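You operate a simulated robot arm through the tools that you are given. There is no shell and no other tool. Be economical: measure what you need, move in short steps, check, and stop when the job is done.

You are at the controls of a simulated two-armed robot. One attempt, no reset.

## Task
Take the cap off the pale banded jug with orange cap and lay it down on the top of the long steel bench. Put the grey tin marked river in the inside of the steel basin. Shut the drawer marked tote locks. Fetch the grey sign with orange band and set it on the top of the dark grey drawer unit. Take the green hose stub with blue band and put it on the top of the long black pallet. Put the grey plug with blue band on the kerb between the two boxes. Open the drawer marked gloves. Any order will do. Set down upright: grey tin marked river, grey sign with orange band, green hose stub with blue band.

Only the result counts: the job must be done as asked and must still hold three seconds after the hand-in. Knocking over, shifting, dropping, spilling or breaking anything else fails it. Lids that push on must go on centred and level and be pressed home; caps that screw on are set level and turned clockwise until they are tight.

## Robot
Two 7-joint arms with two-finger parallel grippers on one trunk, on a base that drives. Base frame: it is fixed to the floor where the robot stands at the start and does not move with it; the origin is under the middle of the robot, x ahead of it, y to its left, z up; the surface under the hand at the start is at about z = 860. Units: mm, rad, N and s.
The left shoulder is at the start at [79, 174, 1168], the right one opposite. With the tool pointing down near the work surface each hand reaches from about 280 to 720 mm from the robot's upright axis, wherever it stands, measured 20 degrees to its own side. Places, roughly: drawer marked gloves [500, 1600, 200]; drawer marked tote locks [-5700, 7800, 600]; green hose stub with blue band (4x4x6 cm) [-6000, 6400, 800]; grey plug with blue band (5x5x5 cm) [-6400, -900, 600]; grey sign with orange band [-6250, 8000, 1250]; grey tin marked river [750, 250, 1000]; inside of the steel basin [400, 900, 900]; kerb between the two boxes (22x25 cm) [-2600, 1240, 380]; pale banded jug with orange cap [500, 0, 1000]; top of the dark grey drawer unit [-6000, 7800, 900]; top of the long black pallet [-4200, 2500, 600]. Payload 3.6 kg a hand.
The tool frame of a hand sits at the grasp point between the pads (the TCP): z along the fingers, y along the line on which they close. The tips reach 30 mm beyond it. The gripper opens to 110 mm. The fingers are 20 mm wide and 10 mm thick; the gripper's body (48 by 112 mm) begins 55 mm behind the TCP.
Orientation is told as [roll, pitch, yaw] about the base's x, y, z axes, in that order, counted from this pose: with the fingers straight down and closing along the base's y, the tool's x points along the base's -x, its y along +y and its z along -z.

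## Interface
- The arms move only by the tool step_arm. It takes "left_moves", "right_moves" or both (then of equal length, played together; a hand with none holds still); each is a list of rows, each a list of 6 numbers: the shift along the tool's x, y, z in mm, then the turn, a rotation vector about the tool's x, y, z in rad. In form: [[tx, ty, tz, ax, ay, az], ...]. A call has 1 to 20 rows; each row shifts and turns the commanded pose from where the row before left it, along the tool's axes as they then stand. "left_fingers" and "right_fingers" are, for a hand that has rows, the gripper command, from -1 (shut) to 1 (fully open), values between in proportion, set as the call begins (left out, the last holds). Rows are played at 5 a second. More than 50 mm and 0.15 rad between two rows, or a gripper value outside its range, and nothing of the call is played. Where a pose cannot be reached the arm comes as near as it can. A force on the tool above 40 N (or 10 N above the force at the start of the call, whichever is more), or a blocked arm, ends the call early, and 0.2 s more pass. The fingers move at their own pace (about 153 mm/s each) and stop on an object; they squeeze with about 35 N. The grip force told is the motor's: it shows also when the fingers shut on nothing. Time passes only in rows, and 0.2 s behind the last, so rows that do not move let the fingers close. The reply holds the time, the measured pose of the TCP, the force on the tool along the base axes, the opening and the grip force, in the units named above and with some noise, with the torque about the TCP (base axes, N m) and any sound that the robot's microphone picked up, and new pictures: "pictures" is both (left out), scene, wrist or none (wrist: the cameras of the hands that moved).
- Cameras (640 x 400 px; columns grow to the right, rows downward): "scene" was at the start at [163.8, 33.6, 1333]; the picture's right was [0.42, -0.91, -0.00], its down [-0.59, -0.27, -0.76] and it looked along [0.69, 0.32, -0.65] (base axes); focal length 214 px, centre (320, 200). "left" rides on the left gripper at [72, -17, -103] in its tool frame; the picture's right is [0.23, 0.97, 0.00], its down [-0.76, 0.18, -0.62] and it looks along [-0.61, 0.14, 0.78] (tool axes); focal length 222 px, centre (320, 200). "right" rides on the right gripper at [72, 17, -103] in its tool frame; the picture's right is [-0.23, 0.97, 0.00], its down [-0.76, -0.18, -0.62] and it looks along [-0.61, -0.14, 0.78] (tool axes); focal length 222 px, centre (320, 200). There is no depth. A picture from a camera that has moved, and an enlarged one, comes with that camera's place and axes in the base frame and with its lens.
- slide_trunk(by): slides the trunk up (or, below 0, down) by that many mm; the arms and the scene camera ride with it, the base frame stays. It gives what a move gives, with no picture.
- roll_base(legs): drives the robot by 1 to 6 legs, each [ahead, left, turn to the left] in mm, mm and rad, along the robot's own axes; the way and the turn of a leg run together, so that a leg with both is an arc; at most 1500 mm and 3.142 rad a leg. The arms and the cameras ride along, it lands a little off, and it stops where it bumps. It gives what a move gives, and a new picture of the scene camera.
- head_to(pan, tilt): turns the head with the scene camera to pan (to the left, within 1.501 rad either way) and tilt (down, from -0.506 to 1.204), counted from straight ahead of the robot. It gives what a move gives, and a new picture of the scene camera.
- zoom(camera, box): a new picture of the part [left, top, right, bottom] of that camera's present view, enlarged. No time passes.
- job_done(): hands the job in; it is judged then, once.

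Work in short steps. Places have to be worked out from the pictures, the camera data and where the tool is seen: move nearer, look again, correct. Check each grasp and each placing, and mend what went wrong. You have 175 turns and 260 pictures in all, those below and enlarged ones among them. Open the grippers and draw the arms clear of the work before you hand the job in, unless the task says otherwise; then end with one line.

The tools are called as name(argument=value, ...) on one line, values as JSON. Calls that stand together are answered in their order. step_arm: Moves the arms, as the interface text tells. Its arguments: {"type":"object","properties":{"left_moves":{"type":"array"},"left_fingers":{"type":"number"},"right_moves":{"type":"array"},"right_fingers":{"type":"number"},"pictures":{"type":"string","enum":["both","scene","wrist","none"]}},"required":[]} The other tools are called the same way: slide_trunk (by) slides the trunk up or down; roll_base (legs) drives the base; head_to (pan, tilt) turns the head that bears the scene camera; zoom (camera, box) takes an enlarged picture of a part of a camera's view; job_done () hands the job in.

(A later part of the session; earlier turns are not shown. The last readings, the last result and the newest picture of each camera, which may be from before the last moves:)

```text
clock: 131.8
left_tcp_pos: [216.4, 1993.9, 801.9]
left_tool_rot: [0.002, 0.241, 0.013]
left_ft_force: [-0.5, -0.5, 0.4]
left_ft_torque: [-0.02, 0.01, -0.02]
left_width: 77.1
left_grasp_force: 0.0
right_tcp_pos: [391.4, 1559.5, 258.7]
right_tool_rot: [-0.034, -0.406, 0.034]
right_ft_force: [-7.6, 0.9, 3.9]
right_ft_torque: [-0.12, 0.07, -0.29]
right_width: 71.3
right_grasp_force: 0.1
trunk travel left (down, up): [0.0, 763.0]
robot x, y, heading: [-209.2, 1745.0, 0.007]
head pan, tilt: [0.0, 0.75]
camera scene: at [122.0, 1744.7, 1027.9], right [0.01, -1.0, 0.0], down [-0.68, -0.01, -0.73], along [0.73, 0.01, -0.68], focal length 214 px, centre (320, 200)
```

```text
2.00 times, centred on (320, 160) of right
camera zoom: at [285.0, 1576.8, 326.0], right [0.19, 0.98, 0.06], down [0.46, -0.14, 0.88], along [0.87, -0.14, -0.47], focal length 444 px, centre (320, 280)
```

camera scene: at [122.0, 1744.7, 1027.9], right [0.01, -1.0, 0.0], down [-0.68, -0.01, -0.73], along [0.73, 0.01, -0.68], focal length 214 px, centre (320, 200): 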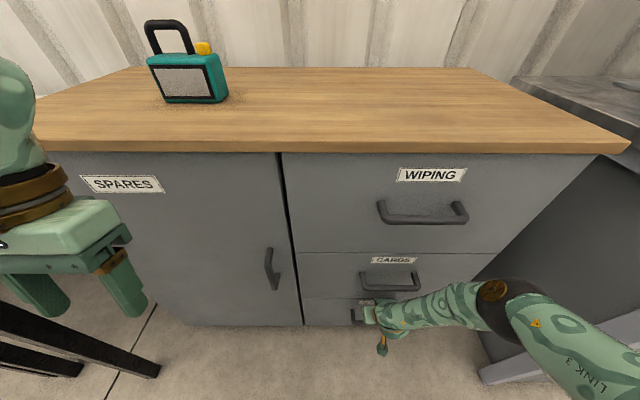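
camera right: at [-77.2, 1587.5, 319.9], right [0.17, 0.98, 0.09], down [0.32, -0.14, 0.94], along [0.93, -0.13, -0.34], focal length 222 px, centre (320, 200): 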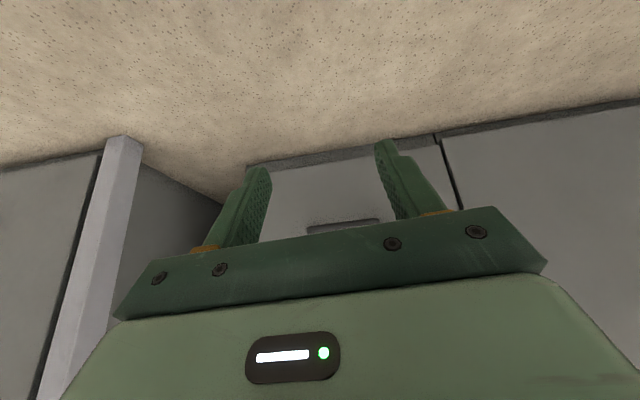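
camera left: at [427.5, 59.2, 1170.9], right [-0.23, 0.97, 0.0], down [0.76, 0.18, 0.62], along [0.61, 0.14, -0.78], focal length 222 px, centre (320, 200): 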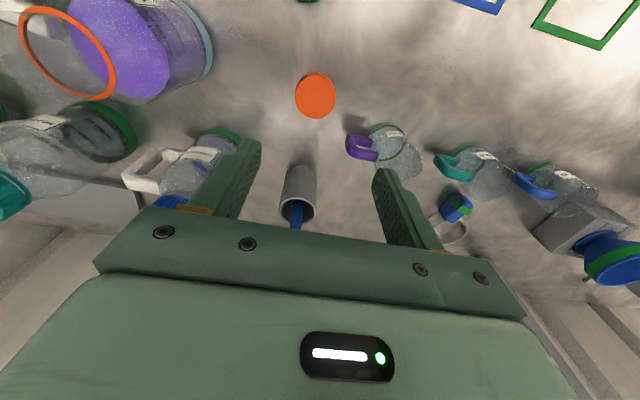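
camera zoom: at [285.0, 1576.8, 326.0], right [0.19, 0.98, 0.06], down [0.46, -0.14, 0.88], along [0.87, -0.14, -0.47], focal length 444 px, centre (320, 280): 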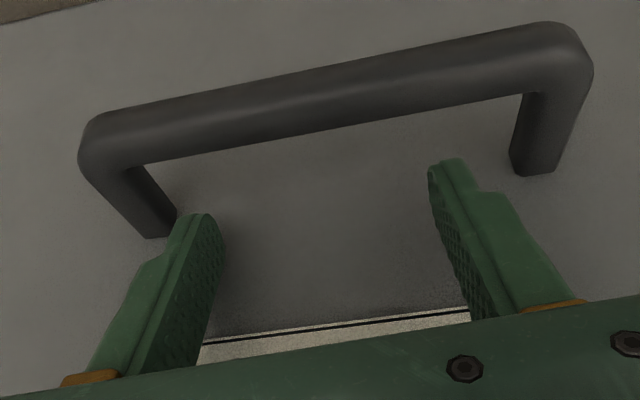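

The tips already touch the face (−7.6 N): so the face is at ~412 and the bar at about (368,1571,222), and the fingers are above the gap behind the bar. I ease back 4 mm and slide down behind the bar.

step_arm(right_moves=[[3.7, 3, -1.6, 0, 0, 0], [2, 0, 4.6, 0, 0, 0], [2, 0, 4.6, 0, 0, 0], [2, 0, 4.6, 0, 0, 0], [2, 0, 4.6, 0, 0, 0], [2, 0, 4.6, 0, 0, 0], [2, 0, 4.6, 0, 0, 0], [2, 0, 4.6, 0, 0, 0]], pictures="wrist")

```text
clock: 133.6
left_tcp_pos: [216.7, 1992.1, 801.9]
left_tool_rot: [0.002, 0.242, 0.014]
left_ft_force: [0.2, 0.2, -0.1]
left_ft_torque: [0.04, -0.03, 0.01]
left_width: 76.9
left_grasp_force: 0.0
right_tcp_pos: [388.1, 1561.1, 226.7]
right_tool_rot: [-0.029, -0.407, 0.033]
right_ft_force: [2.3, 0.8, 3.0]
right_ft_torque: [0.16, 0.02, -0.17]
right_width: 71.4
right_grasp_force: 0.2
trunk travel left (down, up): [0.0, 763.0]
robot x, y, heading: [-208.1, 1743.4, 0.008]
head pan, tilt: [0.0, 0.75]
camera right: at [281.7, 1578.5, 292.1], right [0.19, 0.98, 0.06], down [0.46, -0.14, 0.88], along [0.87, -0.14, -0.47], focal length 222 px, centre (320, 200)
```

right: 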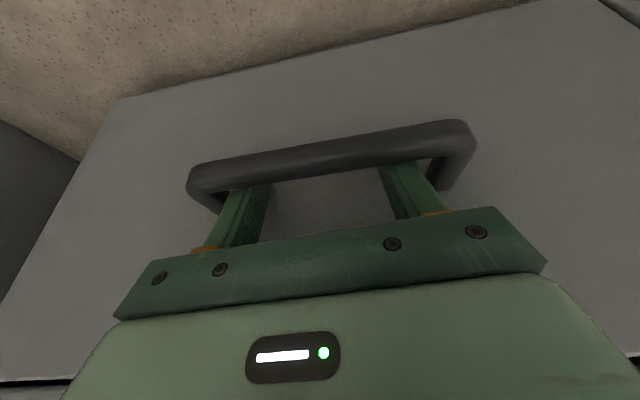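

Both fingers are hooked behind the bar. I pull the drawer by driving back 200 mm.

roll_base(legs=[[-100, 0, 0], [-120, 0, 0]])

```text
clock: 135.6
left_tcp_pos: [-2.7, 1993.6, 802.0]
left_tool_rot: [0.002, 0.241, 0.017]
left_ft_force: [-0.2, 0.1, -0.6]
left_ft_torque: [-0.02, -0.04, -0.02]
left_width: 77.1
left_grasp_force: 0.0
right_tcp_pos: [172.2, 1562.0, 225.7]
right_tool_rot: [-0.03, -0.407, 0.04]
right_ft_force: [0.8, 0.1, 1.1]
right_ft_torque: [0.06, -0.01, -0.01]
right_width: 71.7
right_grasp_force: 0.0
trunk travel left (down, up): [0.0, 763.0]
robot x, y, heading: [-426.6, 1742.8, 0.012]
head pan, tilt: [0.0, 0.75]
camera scene: at [-95.6, 1744.0, 1027.9], right [0.01, -1.0, 0.0], down [-0.68, -0.01, -0.73], along [0.73, 0.01, -0.68], focal length 214 px, centre (320, 200)
```

scene: 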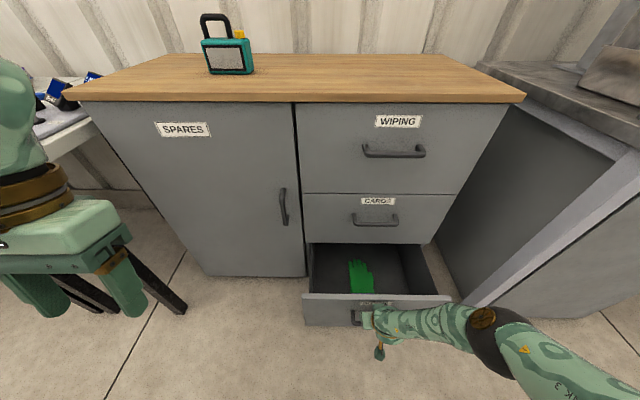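

The drawer slides well (≈215 mm). I pull another 80 mm to be sure, checking force.

roll_base(legs=[[-80, 0, 0]])

```text
clock: 136.6
left_tcp_pos: [-82.4, 1991.9, 802.5]
left_tool_rot: [0.002, 0.245, 0.016]
left_ft_force: [0.2, 0.1, -0.6]
left_ft_torque: [0.03, 0.0, 0.02]
left_width: 77.0
left_grasp_force: 0.1
right_tcp_pos: [91.2, 1560.5, 224.6]
right_tool_rot: [-0.03, -0.407, 0.04]
right_ft_force: [0.7, 0.4, 1.2]
right_ft_torque: [0.08, 0.01, -0.04]
right_width: 71.5
right_grasp_force: 0.0
trunk travel left (down, up): [0.0, 763.0]
robot x, y, heading: [-508.8, 1737.3, 0.01]
head pan, tilt: [0.0, 0.75]
camera scene: at [-176.8, 1742.6, 1027.9], right [0.01, -1.0, 0.0], down [-0.68, -0.01, -0.73], along [0.73, 0.01, -0.68], focal length 214 px, centre (320, 200)
```

scene: 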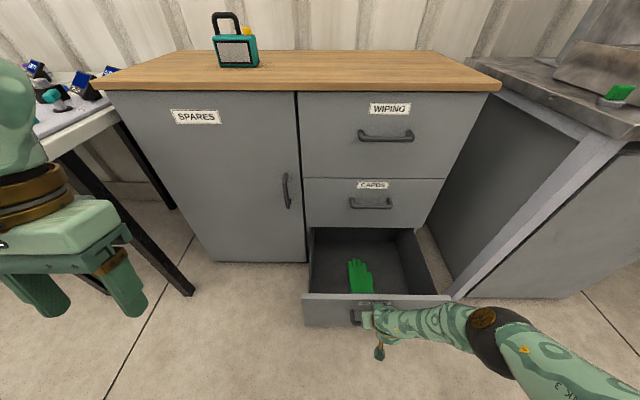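

Open about 295 mm. I lift the fingers out of the handle, then back off and raise the trunk.

step_arm(right_moves=[[-4, 0, -9.2, 0, 0, 0], [-8, 0, -18, 0, 0, 0], [-16, 0, -37, 0, 0, 0]], pictures="wrist")

roll_base(legs=[[-300, 0, 0]])

slide_trunk(by=284)

```text
clock: 137.4
left_tcp_pos: [-82.5, 1990.6, 802.9]
left_tool_rot: [0.003, 0.244, 0.017]
left_ft_force: [-0.9, -0.3, -0.3]
left_ft_torque: [0.01, 0.03, 0.0]
left_width: 77.0
left_grasp_force: 0.1
right_tcp_pos: [89.5, 1562.5, 293.7]
right_tool_rot: [-0.032, -0.406, 0.041]
right_ft_force: [-0.5, -0.1, 0.5]
right_ft_torque: [0.0, -0.01, -0.01]
right_width: 71.6
right_grasp_force: 0.0
trunk travel left (down, up): [0.0, 763.0]
robot x, y, heading: [-509.6, 1743.0, 0.008]
head pan, tilt: [0.0, 0.75]
camera right: at [-16.7, 1579.8, 361.1], right [0.18, 0.98, 0.06], down [0.46, -0.14, 0.88], along [0.87, -0.13, -0.47], focal length 222 px, centre (320, 200)
```

right: 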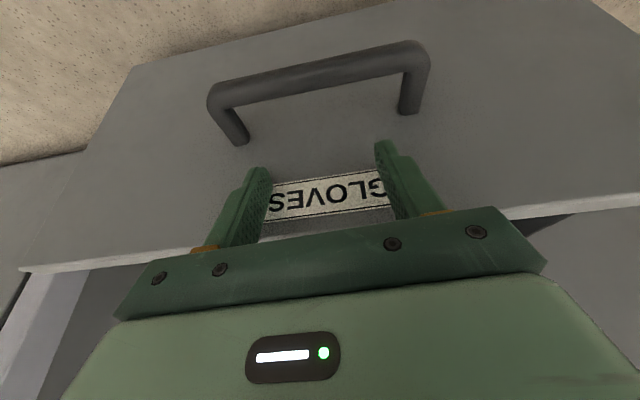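

```text
clock: 139.5
left_tcp_pos: [-386.2, 1988.6, 801.4]
left_tool_rot: [0.002, 0.244, 0.016]
left_ft_force: [-0.3, 0.2, 0.3]
left_ft_torque: [-0.02, 0.0, 0.01]
left_width: 76.8
left_grasp_force: 0.0
right_tcp_pos: [-210.4, 1560.7, 294.2]
right_tool_rot: [-0.031, -0.408, 0.041]
right_ft_force: [0.2, 0.0, 0.5]
right_ft_torque: [0.04, 0.01, 0.0]
right_width: 71.5
right_grasp_force: 0.0
trunk travel left (down, up): [0.0, 763.0]
robot x, y, heading: [-813.5, 1740.5, 0.011]
head pan, tilt: [0.0, 0.75]
camera scene: at [-478.8, 1739.7, 1027.8], right [0.01, -1.0, 0.0], down [-0.68, -0.01, -0.73], along [0.73, 0.01, -0.68], focal length 214 px, centre (320, 200)
```

scene: 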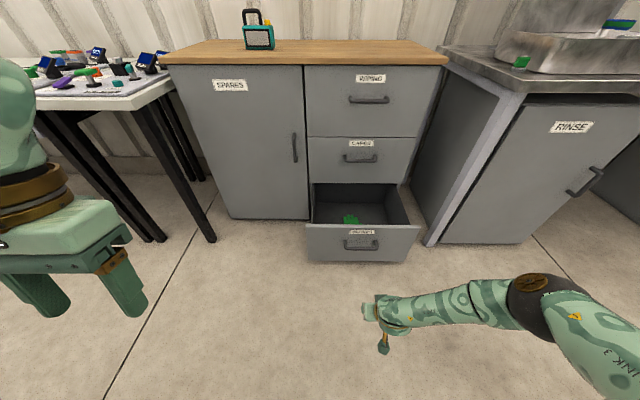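

```text
clock: 142.3
left_tcp_pos: [-385.3, 1989.2, 1085.2]
left_tool_rot: [0.0, 0.246, 0.018]
left_ft_force: [0.1, -0.6, 0.5]
left_ft_torque: [0.04, -0.01, 0.01]
left_width: 77.2
left_grasp_force: 0.0
right_tcp_pos: [-201.3, 1559.7, 600.8]
right_tool_rot: [-0.033, -0.448, 0.043]
right_ft_force: [-0.1, 0.0, 0.0]
right_ft_torque: [-0.01, 0.01, -0.01]
right_width: 71.5
right_grasp_force: 0.1
trunk travel left (down, up): [-284.0, 479.0]
robot x, y, heading: [-813.0, 1734.6, 0.013]
head pan, tilt: [0.0, 0.75]
```

Drawer is open and the hand is clear. I fold the right arm up and level the left.

step_arm(right_moves=[[0, 0, -10, 0, 0.15, 0], [0, 0, -10, 0, 0.15, 0], [0, 0, -10, 0, 0.15, 0], [16, -5, -45, 0, 0, 0], [16, -5, -45, 0, 0, 0], [16, -5, -45, 0, 0, 0], [16, -5, -45, 0, 0, 0], [16, -5, -45, 0, 0, 0], [16, -5, -45, 0, 0, 0], [16, -5, -45, 0, 0, 0], [16, -5, -45, 0, 0, 0], [16, -5, -45, 0, 0, 0], [16, -5, -45, 0, 0, 0], [16, -5, -45, 0, 0, 0]], left_moves=[[0, 0, 0, 0, -0.123, 0], [0, 0, 0, 0, -0.123, 0], [0, 0, 0, 0, 0, 0], [0, 0, -10, 0, 0, 0], [0, 0, -10, 0, 0, 0], [0, 0, -10, 0, 0, 0], [0, 0, -10, 0, 0, 0], [0, 0, 0, 0, 0, 0], [0, 0, 0, 0, 0, 0], [0, 0, 0, 0, 0, 0], [0, 0, 0, 0, 0, 0], [0, 0, 0, 0, 0, 0], [0, 0, 0, 0, 0, 0], [0, 0, 0, 0, 0, 0]], pictures="none")

roll_base(legs=[[-400, 0, 0], [0, 0, 2.34]])

head_to(pan=0.0, tilt=0.25)

```text
clock: 145.3
left_tcp_pos: [-385.9, 1989.7, 1125.9]
left_tool_rot: [0.001, -0.003, 0.017]
left_ft_force: [-0.2, -0.3, -0.6]
left_ft_torque: [-0.02, 0.0, 0.0]
left_width: 76.9
left_grasp_force: 0.1
right_tcp_pos: [-447.5, 1510.4, 1115.0]
right_tool_rot: [-0.03, -0.098, 0.03]
right_ft_force: [0.1, -0.5, 0.4]
right_ft_torque: [-0.01, 0.01, 0.01]
right_width: 71.7
right_grasp_force: 0.1
right hand out of reach, approached as far as the arm can: row 2, 3
trunk travel left (down, up): [-284.0, 479.0]
robot x, y, heading: [-809.1, 1736.7, 0.011]
head pan, tilt: [0.0, 0.75]
```

```text
clock: 150.8
left_tcp_pos: [-1255.5, 2202.4, 1130.8]
left_tool_rot: [0.024, -0.012, 1.171]
left_ft_force: [0.5, 0.6, -0.6]
left_ft_torque: [-0.02, 0.0, -0.01]
left_width: 76.9
left_grasp_force: 0.0
right_tcp_pos: [-841.7, 1957.9, 1114.9]
right_tool_rot: [-0.02, -0.12, 1.195]
right_ft_force: [-0.1, 0.7, -0.7]
right_ft_torque: [-0.02, 0.0, -0.01]
right_width: 71.4
right_grasp_force: 0.1
trunk travel left (down, up): [-284.0, 479.0]
robot x, y, heading: [-1197.3, 1732.1, 1.179]
head pan, tilt: [0.0, 0.75]
stopped in leg 2: the robot was blocked; the commanded pose is now the measured one
camera scene: at [-1112.0, 1901.8, 1326.3], right [0.92, -0.38, -0.01], down [-0.27, -0.64, -0.72], along [0.27, 0.67, -0.69], focal length 214 px, centre (320, 200)
```

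scene: 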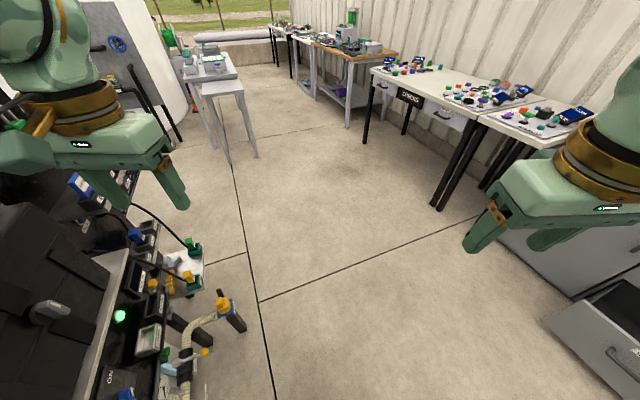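

```text
clock: 151.7
left_tcp_pos: [-1256.5, 2208.5, 1130.6]
left_tool_rot: [0.02, -0.01, 1.155]
left_ft_force: [0.4, 0.4, 0.2]
left_ft_torque: [0.05, 0.01, 0.0]
left_width: 76.7
left_grasp_force: 0.1
right_tcp_pos: [-847.0, 1959.3, 1115.6]
right_tool_rot: [-0.021, -0.114, 1.182]
right_ft_force: [-0.4, 0.3, 0.3]
right_ft_torque: [-0.03, 0.03, -0.01]
right_width: 71.4
right_grasp_force: 0.1
trunk travel left (down, up): [-284.0, 479.0]
robot x, y, heading: [-1205.3, 1733.2, 1.166]
head pan, tilt: [0.0, 0.25]
camera scene: at [-1120.5, 1898.5, 1373.2], right [0.92, -0.39, -0.01], down [-0.11, -0.23, -0.97], along [0.38, 0.89, -0.25], focal length 214 px, centre (320, 200)
```

scene: 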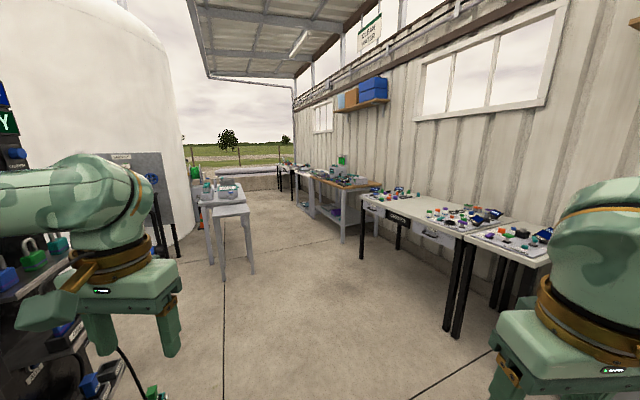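

The turn was blocked by something, probably the dark rack on my left. I look left before moving.

head_to(pan=1.3, tilt=0.6)

```text
clock: 153.2
left_tcp_pos: [-1256.4, 2208.3, 1130.3]
left_tool_rot: [0.021, -0.007, 1.158]
left_ft_force: [0.0, 0.0, -0.3]
left_ft_torque: [0.02, -0.02, -0.01]
left_width: 77.2
left_grasp_force: 0.1
right_tcp_pos: [-846.3, 1961.6, 1115.0]
right_tool_rot: [-0.024, -0.113, 1.182]
right_ft_force: [0.4, 0.4, 0.9]
right_ft_torque: [-0.04, 0.02, 0.06]
right_width: 71.6
right_grasp_force: 0.0
trunk travel left (down, up): [-284.0, 479.0]
robot x, y, heading: [-1206.1, 1732.7, 1.166]
head pan, tilt: [1.3, 0.6]
camera scene: at [-1225.9, 1868.1, 1341.9], right [0.62, 0.78, -0.01], down [0.43, -0.35, -0.83], along [-0.65, 0.51, -0.56], focal length 214 px, centre (320, 200)
```

scene: 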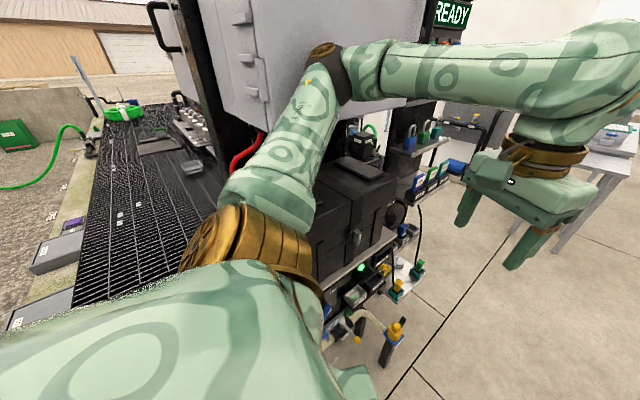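

A big rack with the pallet beyond it is on my left; the elbow rests against it. I strafe right away from it, then look ahead-left.

roll_base(legs=[[0, -250, 0], [1100, 0, 0.0]])

head_to(pan=0.6, tilt=0.2)

```text
clock: 160.2
left_tcp_pos: [-659.3, 3135.0, 1130.2]
left_tool_rot: [0.009, -0.013, 1.214]
left_ft_force: [-0.9, -0.6, -0.1]
left_ft_torque: [-0.01, 0.0, 0.0]
left_width: 76.6
left_grasp_force: 0.2
right_tcp_pos: [-237.2, 2907.3, 1118.6]
right_tool_rot: [-0.03, -0.117, 1.238]
right_ft_force: [0.0, -0.4, -0.3]
right_ft_torque: [-0.02, -0.01, -0.01]
right_width: 71.3
right_grasp_force: 0.2
trunk travel left (down, up): [-284.0, 479.0]
robot x, y, heading: [-573.4, 2666.7, 1.212]
head pan, tilt: [1.3, 0.6]
camera scene: at [-614.3, 2795.4, 1341.9], right [0.58, 0.81, 0.0], down [0.46, -0.33, -0.82], along [-0.67, 0.48, -0.57], focal length 214 px, centre (320, 200)
```

scene: 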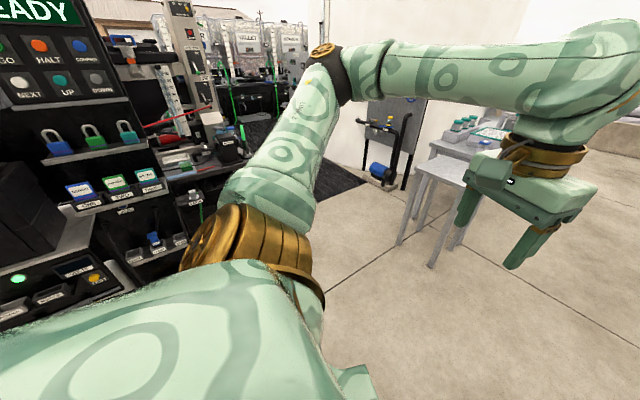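

```text
clock: 161.3
left_tcp_pos: [-661.4, 3134.9, 1129.6]
left_tool_rot: [0.01, -0.014, 1.213]
left_ft_force: [0.4, -0.4, -0.2]
left_ft_torque: [0.01, -0.05, 0.01]
left_width: 77.0
left_grasp_force: 0.1
right_tcp_pos: [-236.8, 2907.3, 1118.6]
right_tool_rot: [-0.033, -0.118, 1.237]
right_ft_force: [0.3, 0.8, -0.8]
right_ft_torque: [0.0, 0.02, 0.0]
right_width: 71.3
right_grasp_force: 0.0
trunk travel left (down, up): [-284.0, 479.0]
robot x, y, heading: [-574.1, 2665.6, 1.217]
head pan, tilt: [0.6, 0.201]
camera scene: at [-565.7, 2833.9, 1378.6], right [0.97, 0.25, 0.0], down [0.05, -0.19, -0.98], along [-0.24, 0.95, -0.2], focal length 214 px, centre (320, 200)
```

scene: 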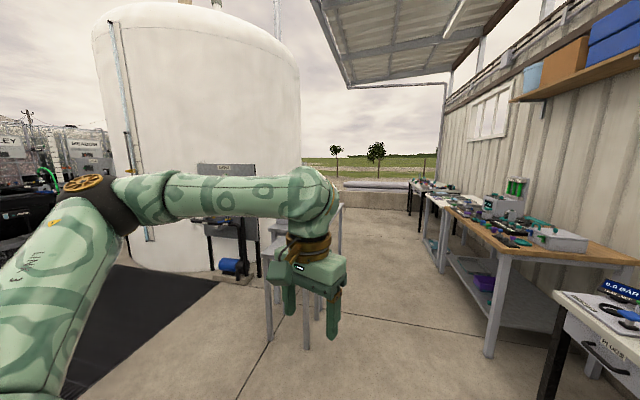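

The way left runs between the tote rack and the tank, over a black mat. I advance some more and turn left to look down it.

roll_base(legs=[[500, 0, 0], [0, 0, 1.2]])

head_to(pan=0.0, tilt=0.2)

```text
clock: 167.2
left_tcp_pos: [-869.1, 3228.4, 1129.8]
left_tool_rot: [0.008, -0.014, 2.4]
left_ft_force: [1.4, 0.2, 0.5]
left_ft_torque: [0.0, 0.01, -0.01]
left_width: 77.0
left_grasp_force: 0.1
right_tcp_pos: [-499.0, 3535.9, 1119.3]
right_tool_rot: [-0.034, -0.118, 2.421]
right_ft_force: [0.1, 0.2, 0.5]
right_ft_torque: [0.0, -0.03, 0.03]
right_width: 71.7
right_grasp_force: 0.0
trunk travel left (down, up): [-284.0, 479.0]
robot x, y, heading: [-401.5, 3131.0, 2.409]
head pan, tilt: [0.6, 0.201]
camera scene: at [-555.0, 3201.2, 1378.6], right [0.13, 0.99, 0.0], down [0.2, -0.03, -0.98], along [-0.97, 0.13, -0.2], focal length 214 px, centre (320, 200)
```

scene: 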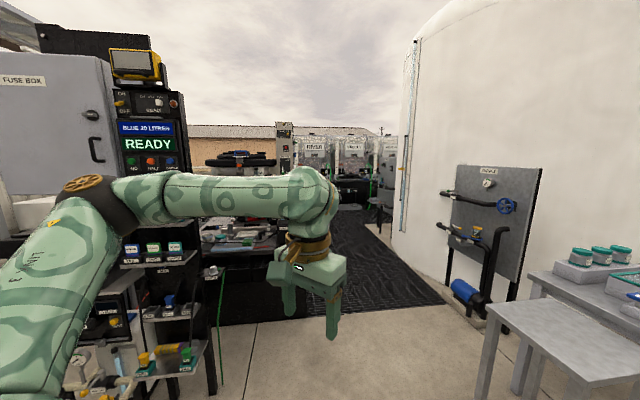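

```text
clock: 168.2
left_tcp_pos: [-868.2, 3227.1, 1130.3]
left_tool_rot: [0.009, -0.014, 2.398]
left_ft_force: [-0.6, -0.5, 0.0]
left_ft_torque: [-0.01, 0.04, -0.01]
left_width: 77.0
left_grasp_force: 0.0
right_tcp_pos: [-499.3, 3536.3, 1120.5]
right_tool_rot: [-0.033, -0.119, 2.423]
right_ft_force: [0.4, -0.8, -0.1]
right_ft_torque: [-0.02, 0.01, 0.02]
right_width: 71.5
right_grasp_force: 0.0
trunk travel left (down, up): [-284.0, 479.0]
robot x, y, heading: [-399.7, 3135.5, 2.408]
head pan, tilt: [0.0, 0.201]
camera scene: at [-531.7, 3251.2, 1378.6], right [0.67, 0.74, 0.0], down [0.15, -0.13, -0.98], along [-0.73, 0.66, -0.2], focal length 214 px, centre (320, 200)
```

scene: 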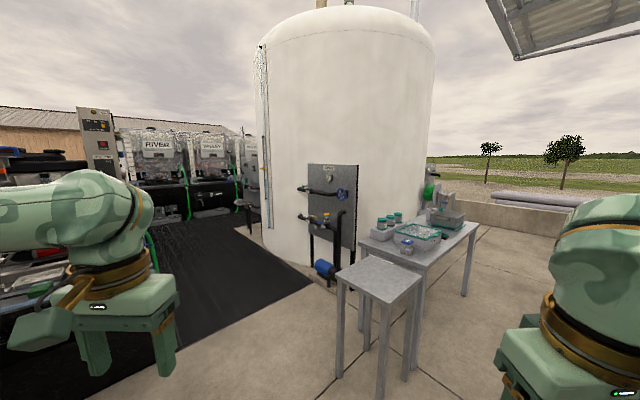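

I see a corridor over the black mat between rack and tank. I drive along it toward (-2300,3750).

roll_base(legs=[[0, 0, 0.42], [1000, 0, 0], [1000, 0, 0]])

```text
clock: 179.5
left_tcp_pos: [-2790.2, 3608.2, 1129.4]
left_tool_rot: [0.009, -0.013, 2.843]
left_ft_force: [-0.2, -0.6, -0.1]
left_ft_torque: [-0.04, 0.01, 0.01]
left_width: 77.1
left_grasp_force: 0.1
right_tcp_pos: [-2588.4, 4043.9, 1119.2]
right_tool_rot: [-0.032, -0.118, 2.866]
right_ft_force: [0.1, -1.1, -0.3]
right_ft_torque: [-0.05, 0.0, 0.02]
right_width: 71.5
right_grasp_force: 0.1
trunk travel left (down, up): [-284.0, 479.0]
robot x, y, heading: [-2328.6, 3725.8, 2.851]
head pan, tilt: [0.0, 0.201]
camera scene: at [-2497.5, 3772.6, 1378.6], right [0.29, 0.96, 0.0], down [0.19, -0.06, -0.98], along [-0.94, 0.28, -0.2], focal length 214 px, centre (320, 200)
```

scene: 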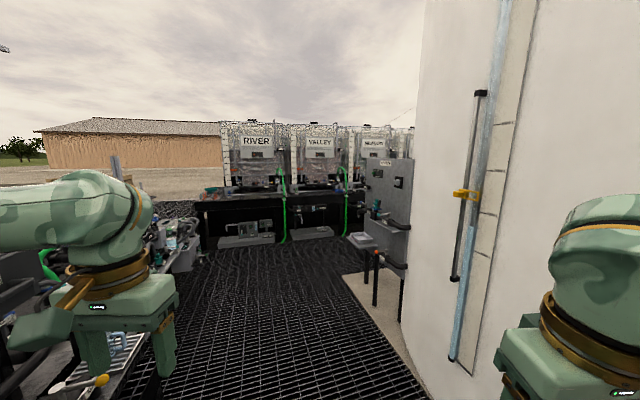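

Totes on the far side; a grey cabinet stands right of the aisle near (-4080,4960). I go on to about (-4400,3950).

roll_base(legs=[[0, 0, 0.18], [1000, 0, 0], [1050, 0, 0]])

head_to(pan=-0.9, tilt=0.25)

```text
clock: 182.3
left_tcp_pos: [-2918.4, 3493.6, 1130.3]
left_tool_rot: [0.029, -0.021, 3.084]
left_ft_force: [-0.4, 3.3, 4.3]
left_ft_torque: [-0.25, -0.01, -0.01]
left_width: 77.1
left_grasp_force: 0.0
right_tcp_pos: [-2836.8, 3966.5, 1117.6]
right_tool_rot: [-0.023, -0.115, 3.112]
right_ft_force: [0.3, -0.2, -0.1]
right_ft_torque: [0.02, 0.0, -0.06]
right_width: 71.5
right_grasp_force: 0.2
trunk travel left (down, up): [-284.0, 479.0]
robot x, y, heading: [-2503.6, 3730.1, 3.108]
head pan, tilt: [0.0, 0.201]
stopped in leg 2: the robot was blocked; the commanded pose is now the measured one
camera scene: at [-2635.6, 3807.0, 1384.9], right [0.03, 1.0, -0.06], down [0.17, -0.06, -0.98], along [-0.99, 0.02, -0.17], focal length 214 px, centre (320, 200)
```

scene: 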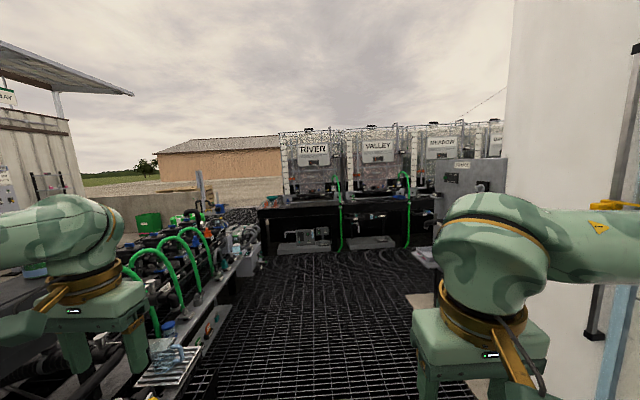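

```text
clock: 183.5
left_tcp_pos: [-2930.3, 3483.8, 1123.0]
left_tool_rot: [0.02, -0.011, 3.115]
left_ft_force: [0.6, 0.5, -1.0]
left_ft_torque: [-0.01, 0.01, 0.0]
left_width: 76.8
left_grasp_force: 0.1
right_tcp_pos: [-2848.0, 3978.6, 1120.0]
right_tool_rot: [0.015, -0.105, 3.025]
right_ft_force: [-1.0, 0.2, -0.7]
right_ft_torque: [-0.04, 0.0, 0.02]
right_width: 71.5
right_grasp_force: 0.1
trunk travel left (down, up): [-284.0, 479.0]
robot x, y, heading: [-2508.5, 3731.2, 3.097]
head pan, tilt: [-0.901, 0.25]
camera scene: at [-2596.9, 3888.2, 1377.0], right [0.81, 0.58, -0.06], down [0.11, -0.26, -0.96], along [-0.57, 0.77, -0.27], focal length 214 px, centre (320, 200)
```

scene: 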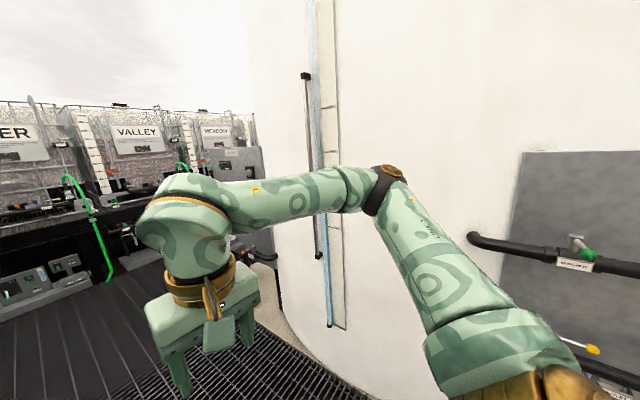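

The right elbow is against the tank. I ease left, then stretch both arms forward to make the robot narrower.

roll_base(legs=[[0, 80, 0]])

step_arm(right_moves=[[-35, 12, 0, 0, 0, 0], [-35, 12, 0, 0, 0, 0], [-35, 12, 0, 0, 0, 0], [-35, 12, 0, 0, 0, 0], [-35, 12, 0, 0, 0, 0], [-35, 12, 0, 0, 0, 0], [-35, 12, 0, 0, 0, 0], [-35, 12, 0, 0, 0, 0]], left_moves=[[-25, -12, 0, 0, 0, 0], [-25, -12, 0, 0, 0, 0], [-25, -12, 0, 0, 0, 0], [-25, -12, 0, 0, 0, 0], [-25, -12, 0, 0, 0, 0], [-25, -12, 0, 0, 0, 0], [-25, -12, 0, 0, 0, 0], [-25, -12, 0, 0, 0, 0]], pictures="none")

head_to(pan=0.0, tilt=0.35)

```text
clock: 184.2
left_tcp_pos: [-2954.2, 3380.3, 1042.9]
left_tool_rot: [-0.031, 0.085, -3.052]
left_ft_force: [2.1, 0.8, 0.2]
left_ft_torque: [-0.12, 0.11, 0.0]
left_width: 76.9
left_grasp_force: 0.0
right_tcp_pos: [-2893.4, 3908.1, 1099.4]
right_tool_rot: [-0.039, -0.041, 2.954]
right_ft_force: [0.3, 0.0, -0.9]
right_ft_torque: [-0.03, 0.09, 0.04]
right_width: 71.7
right_grasp_force: 0.2
trunk travel left (down, up): [-284.0, 479.0]
robot x, y, heading: [-2505.7, 3725.5, 3.093]
head pan, tilt: [-0.901, 0.25]
stopped in leg 1: the robot was blocked; the commanded pose is now the measured one
camera scene: at [-2588.5, 3888.0, 1377.6], right [0.81, 0.58, -0.07], down [0.11, -0.26, -0.96], along [-0.58, 0.77, -0.27], focal length 214 px, centre (320, 200)
```

scene: 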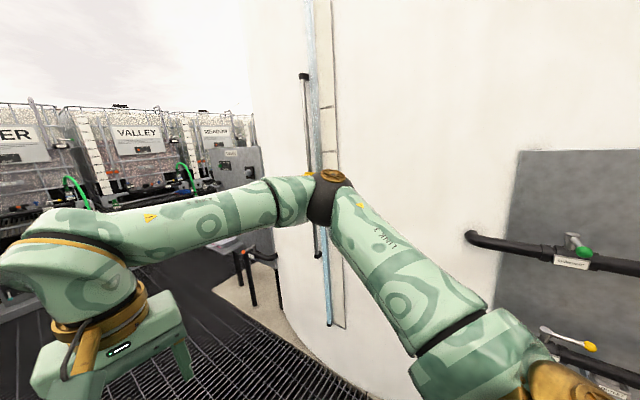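

```text
clock: 184.5
left_tcp_pos: [-2959.5, 3354.4, 988.6]
left_tool_rot: [-0.057, 0.162, -3.038]
left_ft_force: [0.1, -0.6, 0.4]
left_ft_torque: [0.06, -0.01, 0.01]
left_width: 77.0
left_grasp_force: 0.1
right_tcp_pos: [-2921.9, 3860.6, 1072.9]
right_tool_rot: [-0.097, 0.003, 3.0]
right_ft_force: [-2.3, 0.0, -0.5]
right_ft_torque: [-0.04, -0.09, -0.06]
right_width: 71.4
right_grasp_force: 0.1
trunk travel left (down, up): [-284.0, 479.0]
robot x, y, heading: [-2491.8, 3717.9, 3.12]
head pan, tilt: [-0.901, 0.25]
stopped in row 1 (left hand): the arm was blocked; the commanded pose is now the measured one
```

```text
clock: 185.7
left_tcp_pos: [-2968.2, 3356.7, 995.7]
left_tool_rot: [-0.063, 0.147, -3.042]
left_ft_force: [0.3, 0.2, -0.3]
left_ft_torque: [0.01, 0.01, 0.04]
left_width: 77.1
left_grasp_force: 0.1
right_tcp_pos: [-2921.5, 3865.2, 1081.5]
right_tool_rot: [-0.095, -0.01, 2.991]
right_ft_force: [-0.6, 0.3, 0.2]
right_ft_torque: [0.01, 0.02, 0.0]
right_width: 71.5
right_grasp_force: 0.0
trunk travel left (down, up): [-284.0, 479.0]
robot x, y, heading: [-2497.3, 3721.7, 3.108]
head pan, tilt: [0.0, 0.351]
camera scene: at [-2628.9, 3812.6, 1373.1], right [0.03, 1.0, -0.06], down [0.31, -0.07, -0.95], along [-0.95, 0.01, -0.31], focal length 214 px, centre (320, 200)
```

scene: 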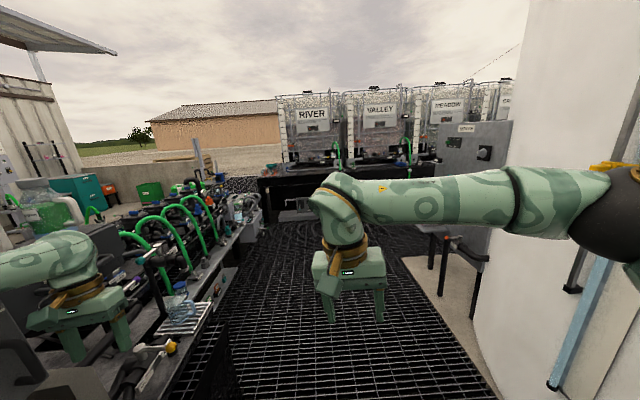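

Both sides are tight. I look left to see what the left arm touches before any further motion.

head_to(pan=0.9, tilt=0.55)

```text
clock: 186.9
left_tcp_pos: [-2968.4, 3356.5, 996.4]
left_tool_rot: [-0.063, 0.148, -3.044]
left_ft_force: [0.8, -1.0, -0.1]
left_ft_torque: [-0.04, -0.02, 0.01]
left_width: 77.1
left_grasp_force: 0.1
right_tcp_pos: [-2922.1, 3864.2, 1081.3]
right_tool_rot: [-0.094, -0.008, 2.989]
right_ft_force: [0.6, 0.6, -0.7]
right_ft_torque: [0.0, -0.02, 0.05]
right_width: 71.9
right_grasp_force: 0.1
trunk travel left (down, up): [-284.0, 479.0]
robot x, y, heading: [-2501.8, 3725.7, 3.105]
head pan, tilt: [0.901, 0.55]
camera scene: at [-2594.8, 3740.0, 1358.2], right [-0.76, 0.65, -0.01], down [0.31, 0.34, -0.89], along [-0.57, -0.68, -0.46], focal length 214 px, centre (320, 200)
```

scene: 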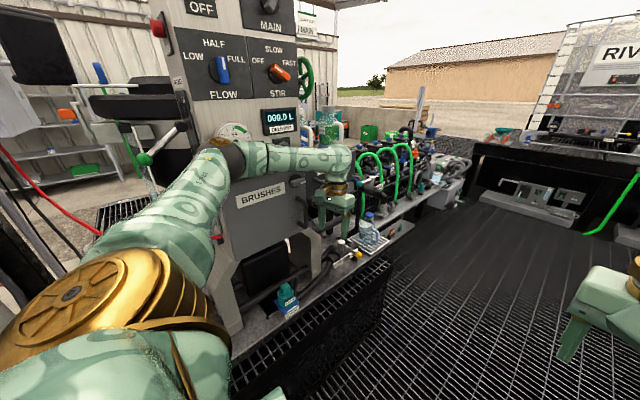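

The left elbow is by the control panel and the right by the tank. I back straight out 250 mm the way I came.

roll_base(legs=[[-250, 0, 0]])

zoom(camera="scene", box=[60, 0, 460, 300])

```text
clock: 187.7
left_tcp_pos: [-3017.9, 3354.5, 918.2]
left_tool_rot: [-0.178, 0.244, 3.086]
left_ft_force: [0.4, 6.0, 6.4]
left_ft_torque: [-0.55, 0.16, -0.13]
left_width: 77.4
left_grasp_force: 0.0
right_tcp_pos: [-2953.9, 3800.9, 1048.3]
right_tool_rot: [-0.226, 0.052, 3.029]
right_ft_force: [0.2, 2.0, 0.6]
right_ft_torque: [-0.06, 0.07, 0.0]
right_width: 71.4
right_grasp_force: 0.1
trunk travel left (down, up): [-284.0, 479.0]
robot x, y, heading: [-2510.4, 3737.3, 3.066]
head pan, tilt: [0.901, 0.55]
stopped in leg 1: the robot was blocked; the commanded pose is now the measured one
camera scene: at [-2620.9, 3726.2, 1356.3], right [-0.74, 0.68, -0.01], down [0.33, 0.35, -0.88], along [-0.59, -0.65, -0.48], focal length 214 px, centre (320, 200)
```

scene: 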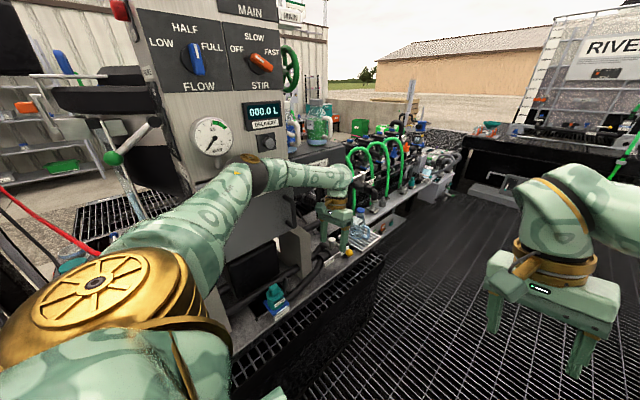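

```text
1.33 times, centred on (260, 150) of scene
camera zoom: at [-2620.9, 3726.2, 1356.3], right [-0.74, 0.68, -0.01], down [0.33, 0.35, -0.88], along [-0.59, -0.65, -0.48], focal length 286 px, centre (400, 267)
```

zoom: 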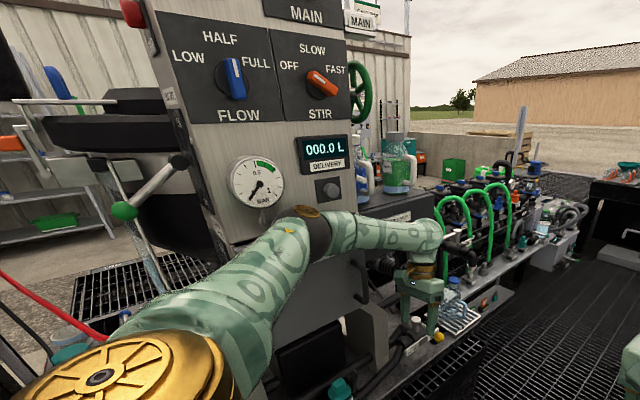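

The left upper arm seems caught between the panel and its lever. I draw the left hand inward and up, to bring the elbow away from the panel.

step_arm(left_moves=[[-8, -22, -10, 0, 0, 0], [-8, -22, -10, 0, 0, 0], [-8, -22, -10, 0, 0, 0], [-8, -22, -10, 0, 0, 0]], pictures="scene")

```text
clock: 188.0
left_tcp_pos: [-3089.3, 3361.4, 883.8]
left_tool_rot: [-0.209, 0.266, 3.039]
left_ft_force: [0.0, 7.4, -1.7]
left_ft_torque: [-0.67, -0.01, -0.17]
left_width: 76.7
left_grasp_force: 0.1
right_tcp_pos: [-3007.7, 3799.7, 1031.0]
right_tool_rot: [-0.255, 0.07, 2.952]
right_ft_force: [1.1, 0.7, 0.3]
right_ft_torque: [-0.12, 0.13, -0.01]
right_width: 71.5
right_grasp_force: 0.0
trunk travel left (down, up): [-284.0, 479.0]
robot x, y, heading: [-2529.3, 3753.3, 3.016]
head pan, tilt: [0.901, 0.55]
stopped in row 1 (left hand): the arm was blocked; the commanded pose is now the measured one
camera scene: at [-2673.5, 3712.8, 1347.0], right [-0.7, 0.71, -0.01], down [0.37, 0.36, -0.86], along [-0.61, -0.6, -0.51], focal length 214 px, centre (320, 200)
```

scene: 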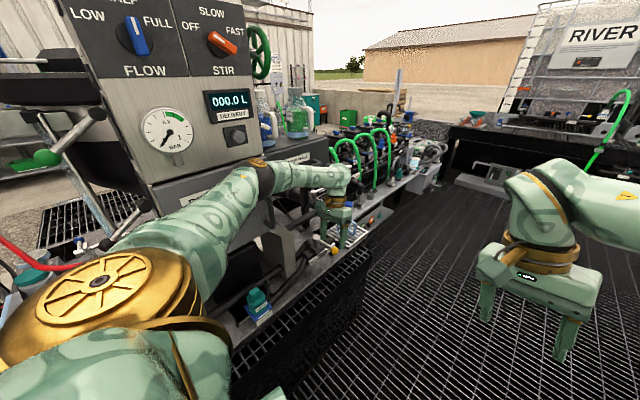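

The robot was tilted by the contact and has now come back to level. I try again: left hand up and inward, gently.

step_arm(left_moves=[[0, -10, -15, 0, 0, 0], [0, -10, -15, 0, 0, 0], [0, -10, -15, 0, 0, 0], [0, -10, -15, 0, 0, 0]], pictures="scene")

```text
clock: 189.0
left_tcp_pos: [-3063.7, 3364.8, 966.2]
left_tool_rot: [-0.191, 0.25, 3.094]
left_ft_force: [-0.5, -0.4, -0.6]
left_ft_torque: [0.03, 0.0, 0.02]
left_width: 76.7
left_grasp_force: 0.0
right_tcp_pos: [-2981.6, 3786.8, 1039.9]
right_tool_rot: [-0.238, 0.056, 2.99]
right_ft_force: [1.2, 0.5, 0.4]
right_ft_torque: [0.03, -0.04, 0.0]
right_width: 71.7
right_grasp_force: 0.0
trunk travel left (down, up): [-284.0, 479.0]
robot x, y, heading: [-2510.0, 3737.3, 3.055]
head pan, tilt: [0.901, 0.55]
camera scene: at [-2651.1, 3697.4, 1348.6], right [-0.72, 0.69, -0.01], down [0.35, 0.37, -0.86], along [-0.59, -0.62, -0.51], focal length 214 px, centre (320, 200)
```

scene: 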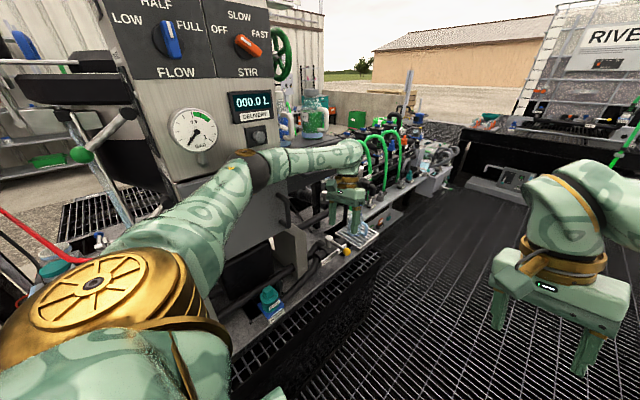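

It moves freely now. I continue inward and up with the left, and raise the right a little.

step_arm(left_moves=[[0, -20, -25, 0, 0, 0], [0, -20, -25, 0, 0, 0], [0, -20, -25, 0, 0, 0], [0, -20, -25, 0, 0, 0], [0, -20, -25, 0, 0, 0], [0, -20, -20, 0, 0, 0]], right_moves=[[0, 0, -15, 0, 0, 0], [0, 0, -15, 0, 0, 0], [0, 0, -15, 0, 0, 0], [0, 0, -15, 0, 0, 0], [0, 0, -15, 0, 0, 0], [0, 0, -15, 0, 0, 0]], pictures="scene")

```text
clock: 190.4
left_tcp_pos: [-3138.1, 3448.6, 1090.2]
left_tool_rot: [-0.207, 0.255, 3.084]
left_ft_force: [0.4, 0.4, 0.4]
left_ft_torque: [-0.01, 0.0, 0.01]
left_width: 77.1
left_grasp_force: 0.1
left hand out of reach, approached as far as the arm can: row 5, 6
right_tcp_pos: [-2999.7, 3757.4, 1122.6]
right_tool_rot: [-0.25, 0.063, 2.989]
right_ft_force: [0.5, 0.6, -0.2]
right_ft_torque: [-0.01, 0.0, -0.02]
right_width: 71.6
right_grasp_force: 0.0
trunk travel left (down, up): [-284.0, 479.0]
robot x, y, heading: [-2516.6, 3741.8, 3.051]
head pan, tilt: [0.901, 0.55]
camera scene: at [-2664.3, 3684.3, 1346.3], right [-0.72, 0.69, 0.0], down [0.36, 0.38, -0.85], along [-0.59, -0.62, -0.52], focal length 214 px, centre (320, 200)
```

scene: 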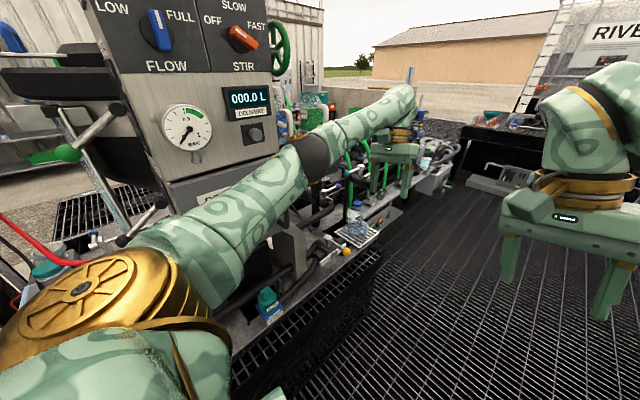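

The left elbow is clear of the panel now. I check the right side at the tank.

head_to(pan=-1.1, tilt=0.55)

```text
clock: 192.3
left_tcp_pos: [-3140.2, 3447.7, 1089.5]
left_tool_rot: [-0.205, 0.253, 3.082]
left_ft_force: [-1.1, 0.0, 0.2]
left_ft_torque: [-0.03, 0.0, -0.03]
left_width: 76.8
left_grasp_force: 0.0
right_tcp_pos: [-2999.0, 3756.3, 1123.7]
right_tool_rot: [-0.253, 0.063, 2.991]
right_ft_force: [0.3, 0.2, -0.2]
right_ft_torque: [0.02, -0.01, -0.01]
right_width: 71.5
right_grasp_force: 0.1
trunk travel left (down, up): [-284.0, 479.0]
robot x, y, heading: [-2514.7, 3743.4, 3.049]
head pan, tilt: [-1.1, 0.55]
camera scene: at [-2635.4, 3831.2, 1346.4], right [0.93, 0.37, 0.0], down [0.19, -0.48, -0.85], along [-0.32, 0.79, -0.52], focal length 214 px, centre (320, 200)
```

scene: 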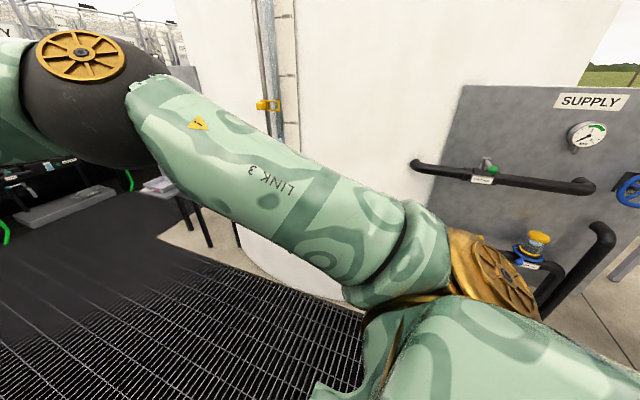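

The tank is actually far (mat extends to y≈4700); the panel on the left was the blocker. I strafe right 400 mm.

roll_base(legs=[[0, -200, 0], [0, -250, 0]])

head_to(pan=0.9, tilt=0.45)

```text
clock: 195.3
left_tcp_pos: [-3099.2, 3901.6, 1091.4]
left_tool_rot: [-0.203, 0.252, 3.077]
left_ft_force: [1.0, 0.4, 0.2]
left_ft_torque: [-0.02, 0.0, -0.01]
left_width: 77.0
left_grasp_force: 0.0
right_tcp_pos: [-2958.0, 4210.4, 1122.9]
right_tool_rot: [-0.251, 0.065, 2.983]
right_ft_force: [0.0, -0.5, -0.5]
right_ft_torque: [0.03, 0.0, 0.0]
right_width: 71.2
right_grasp_force: 0.0
trunk travel left (down, up): [-284.0, 479.0]
robot x, y, heading: [-2480.7, 4192.7, 3.043]
head pan, tilt: [-1.1, 0.55]
camera scene: at [-2593.2, 4283.2, 1346.3], right [0.93, 0.37, 0.0], down [0.19, -0.49, -0.85], along [-0.31, 0.79, -0.52], focal length 214 px, centre (320, 200)
```

scene: 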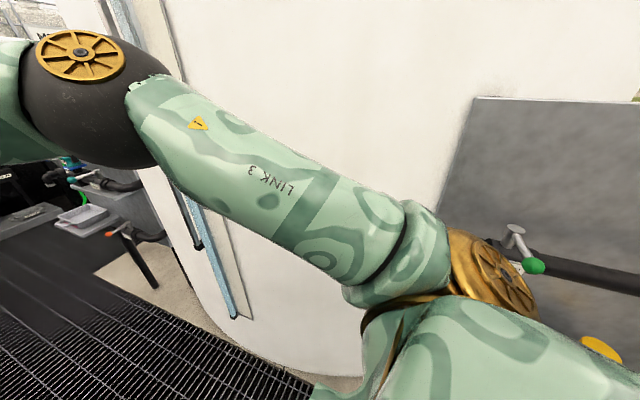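

```text
clock: 197.3
left_tcp_pos: [-3098.5, 3900.8, 1090.2]
left_tool_rot: [-0.205, 0.253, 3.078]
left_ft_force: [-0.2, 0.7, 0.6]
left_ft_torque: [0.02, 0.02, 0.02]
left_width: 77.3
left_grasp_force: 0.0
right_tcp_pos: [-2957.9, 4208.3, 1122.2]
right_tool_rot: [-0.252, 0.065, 2.986]
right_ft_force: [0.5, -0.6, -0.3]
right_ft_torque: [0.0, 0.04, 0.0]
right_width: 71.3
right_grasp_force: 0.1
trunk travel left (down, up): [-284.0, 479.0]
robot x, y, heading: [-2474.9, 4195.3, 3.05]
head pan, tilt: [0.901, 0.45]
camera scene: at [-2624.3, 4132.3, 1355.4], right [-0.72, 0.69, 0.0], down [0.3, 0.31, -0.9], along [-0.62, -0.65, -0.44], focal length 214 px, centre (320, 200)
```

scene: 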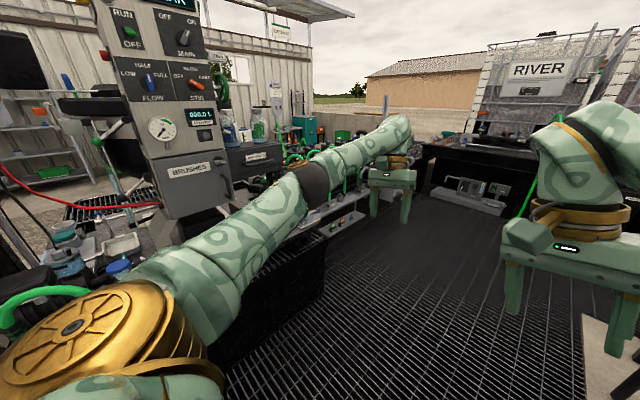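

Free again. I drive ahead 1500 mm and look right, toward the tote area.

roll_base(legs=[[1500, 0, 0.0]])

head_to(pan=-0.7, tilt=0.3)

```text
clock: 204.7
left_tcp_pos: [-4599.3, 4099.1, 1089.2]
left_tool_rot: [-0.205, 0.253, 3.039]
left_ft_force: [-0.6, -0.5, 0.5]
left_ft_torque: [-0.01, -0.02, 0.04]
left_width: 76.9
left_grasp_force: 0.0
right_tcp_pos: [-4446.9, 4400.2, 1121.4]
right_tool_rot: [-0.252, 0.064, 2.945]
right_ft_force: [0.1, 0.4, 0.0]
right_ft_torque: [0.01, 0.02, 0.01]
right_width: 71.5
right_grasp_force: 0.1
trunk travel left (down, up): [-284.0, 479.0]
robot x, y, heading: [-3963.5, 4366.9, 3.005]
head pan, tilt: [0.901, 0.45]
camera scene: at [-4116.5, 4311.2, 1355.4], right [-0.69, 0.72, 0.0], down [0.31, 0.3, -0.9], along [-0.65, -0.62, -0.44], focal length 214 px, centre (320, 200)
```

scene: 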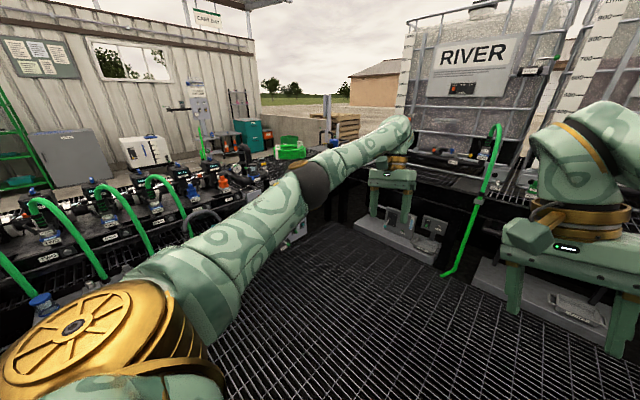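

```text
clock: 206.4
left_tcp_pos: [-4599.9, 4098.5, 1090.6]
left_tool_rot: [-0.205, 0.253, 3.038]
left_ft_force: [0.6, 0.6, -0.1]
left_ft_torque: [-0.02, -0.01, 0.01]
left_width: 77.0
left_grasp_force: 0.2
right_tcp_pos: [-4447.1, 4400.7, 1121.8]
right_tool_rot: [-0.253, 0.065, 2.943]
right_ft_force: [-0.2, 0.1, -0.7]
right_ft_torque: [0.02, -0.02, 0.04]
right_width: 71.5
right_grasp_force: 0.0
trunk travel left (down, up): [-284.0, 479.0]
robot x, y, heading: [-3967.4, 4364.5, 3.003]
head pan, tilt: [-0.7, 0.3]
camera scene: at [-4112.7, 4444.0, 1369.3], right [0.74, 0.67, 0.0], down [0.2, -0.22, -0.96], along [-0.64, 0.71, -0.3], focal length 214 px, centre (320, 200)
```

scene: 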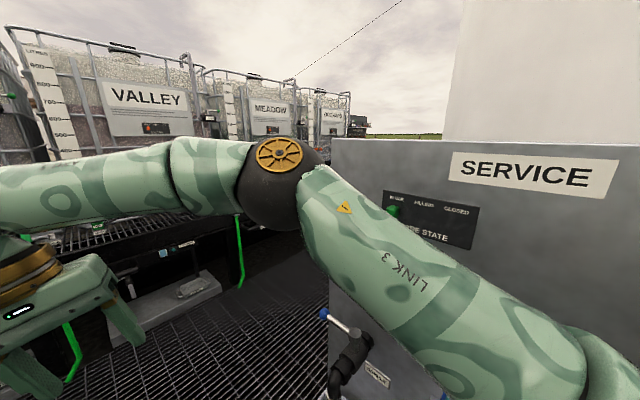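

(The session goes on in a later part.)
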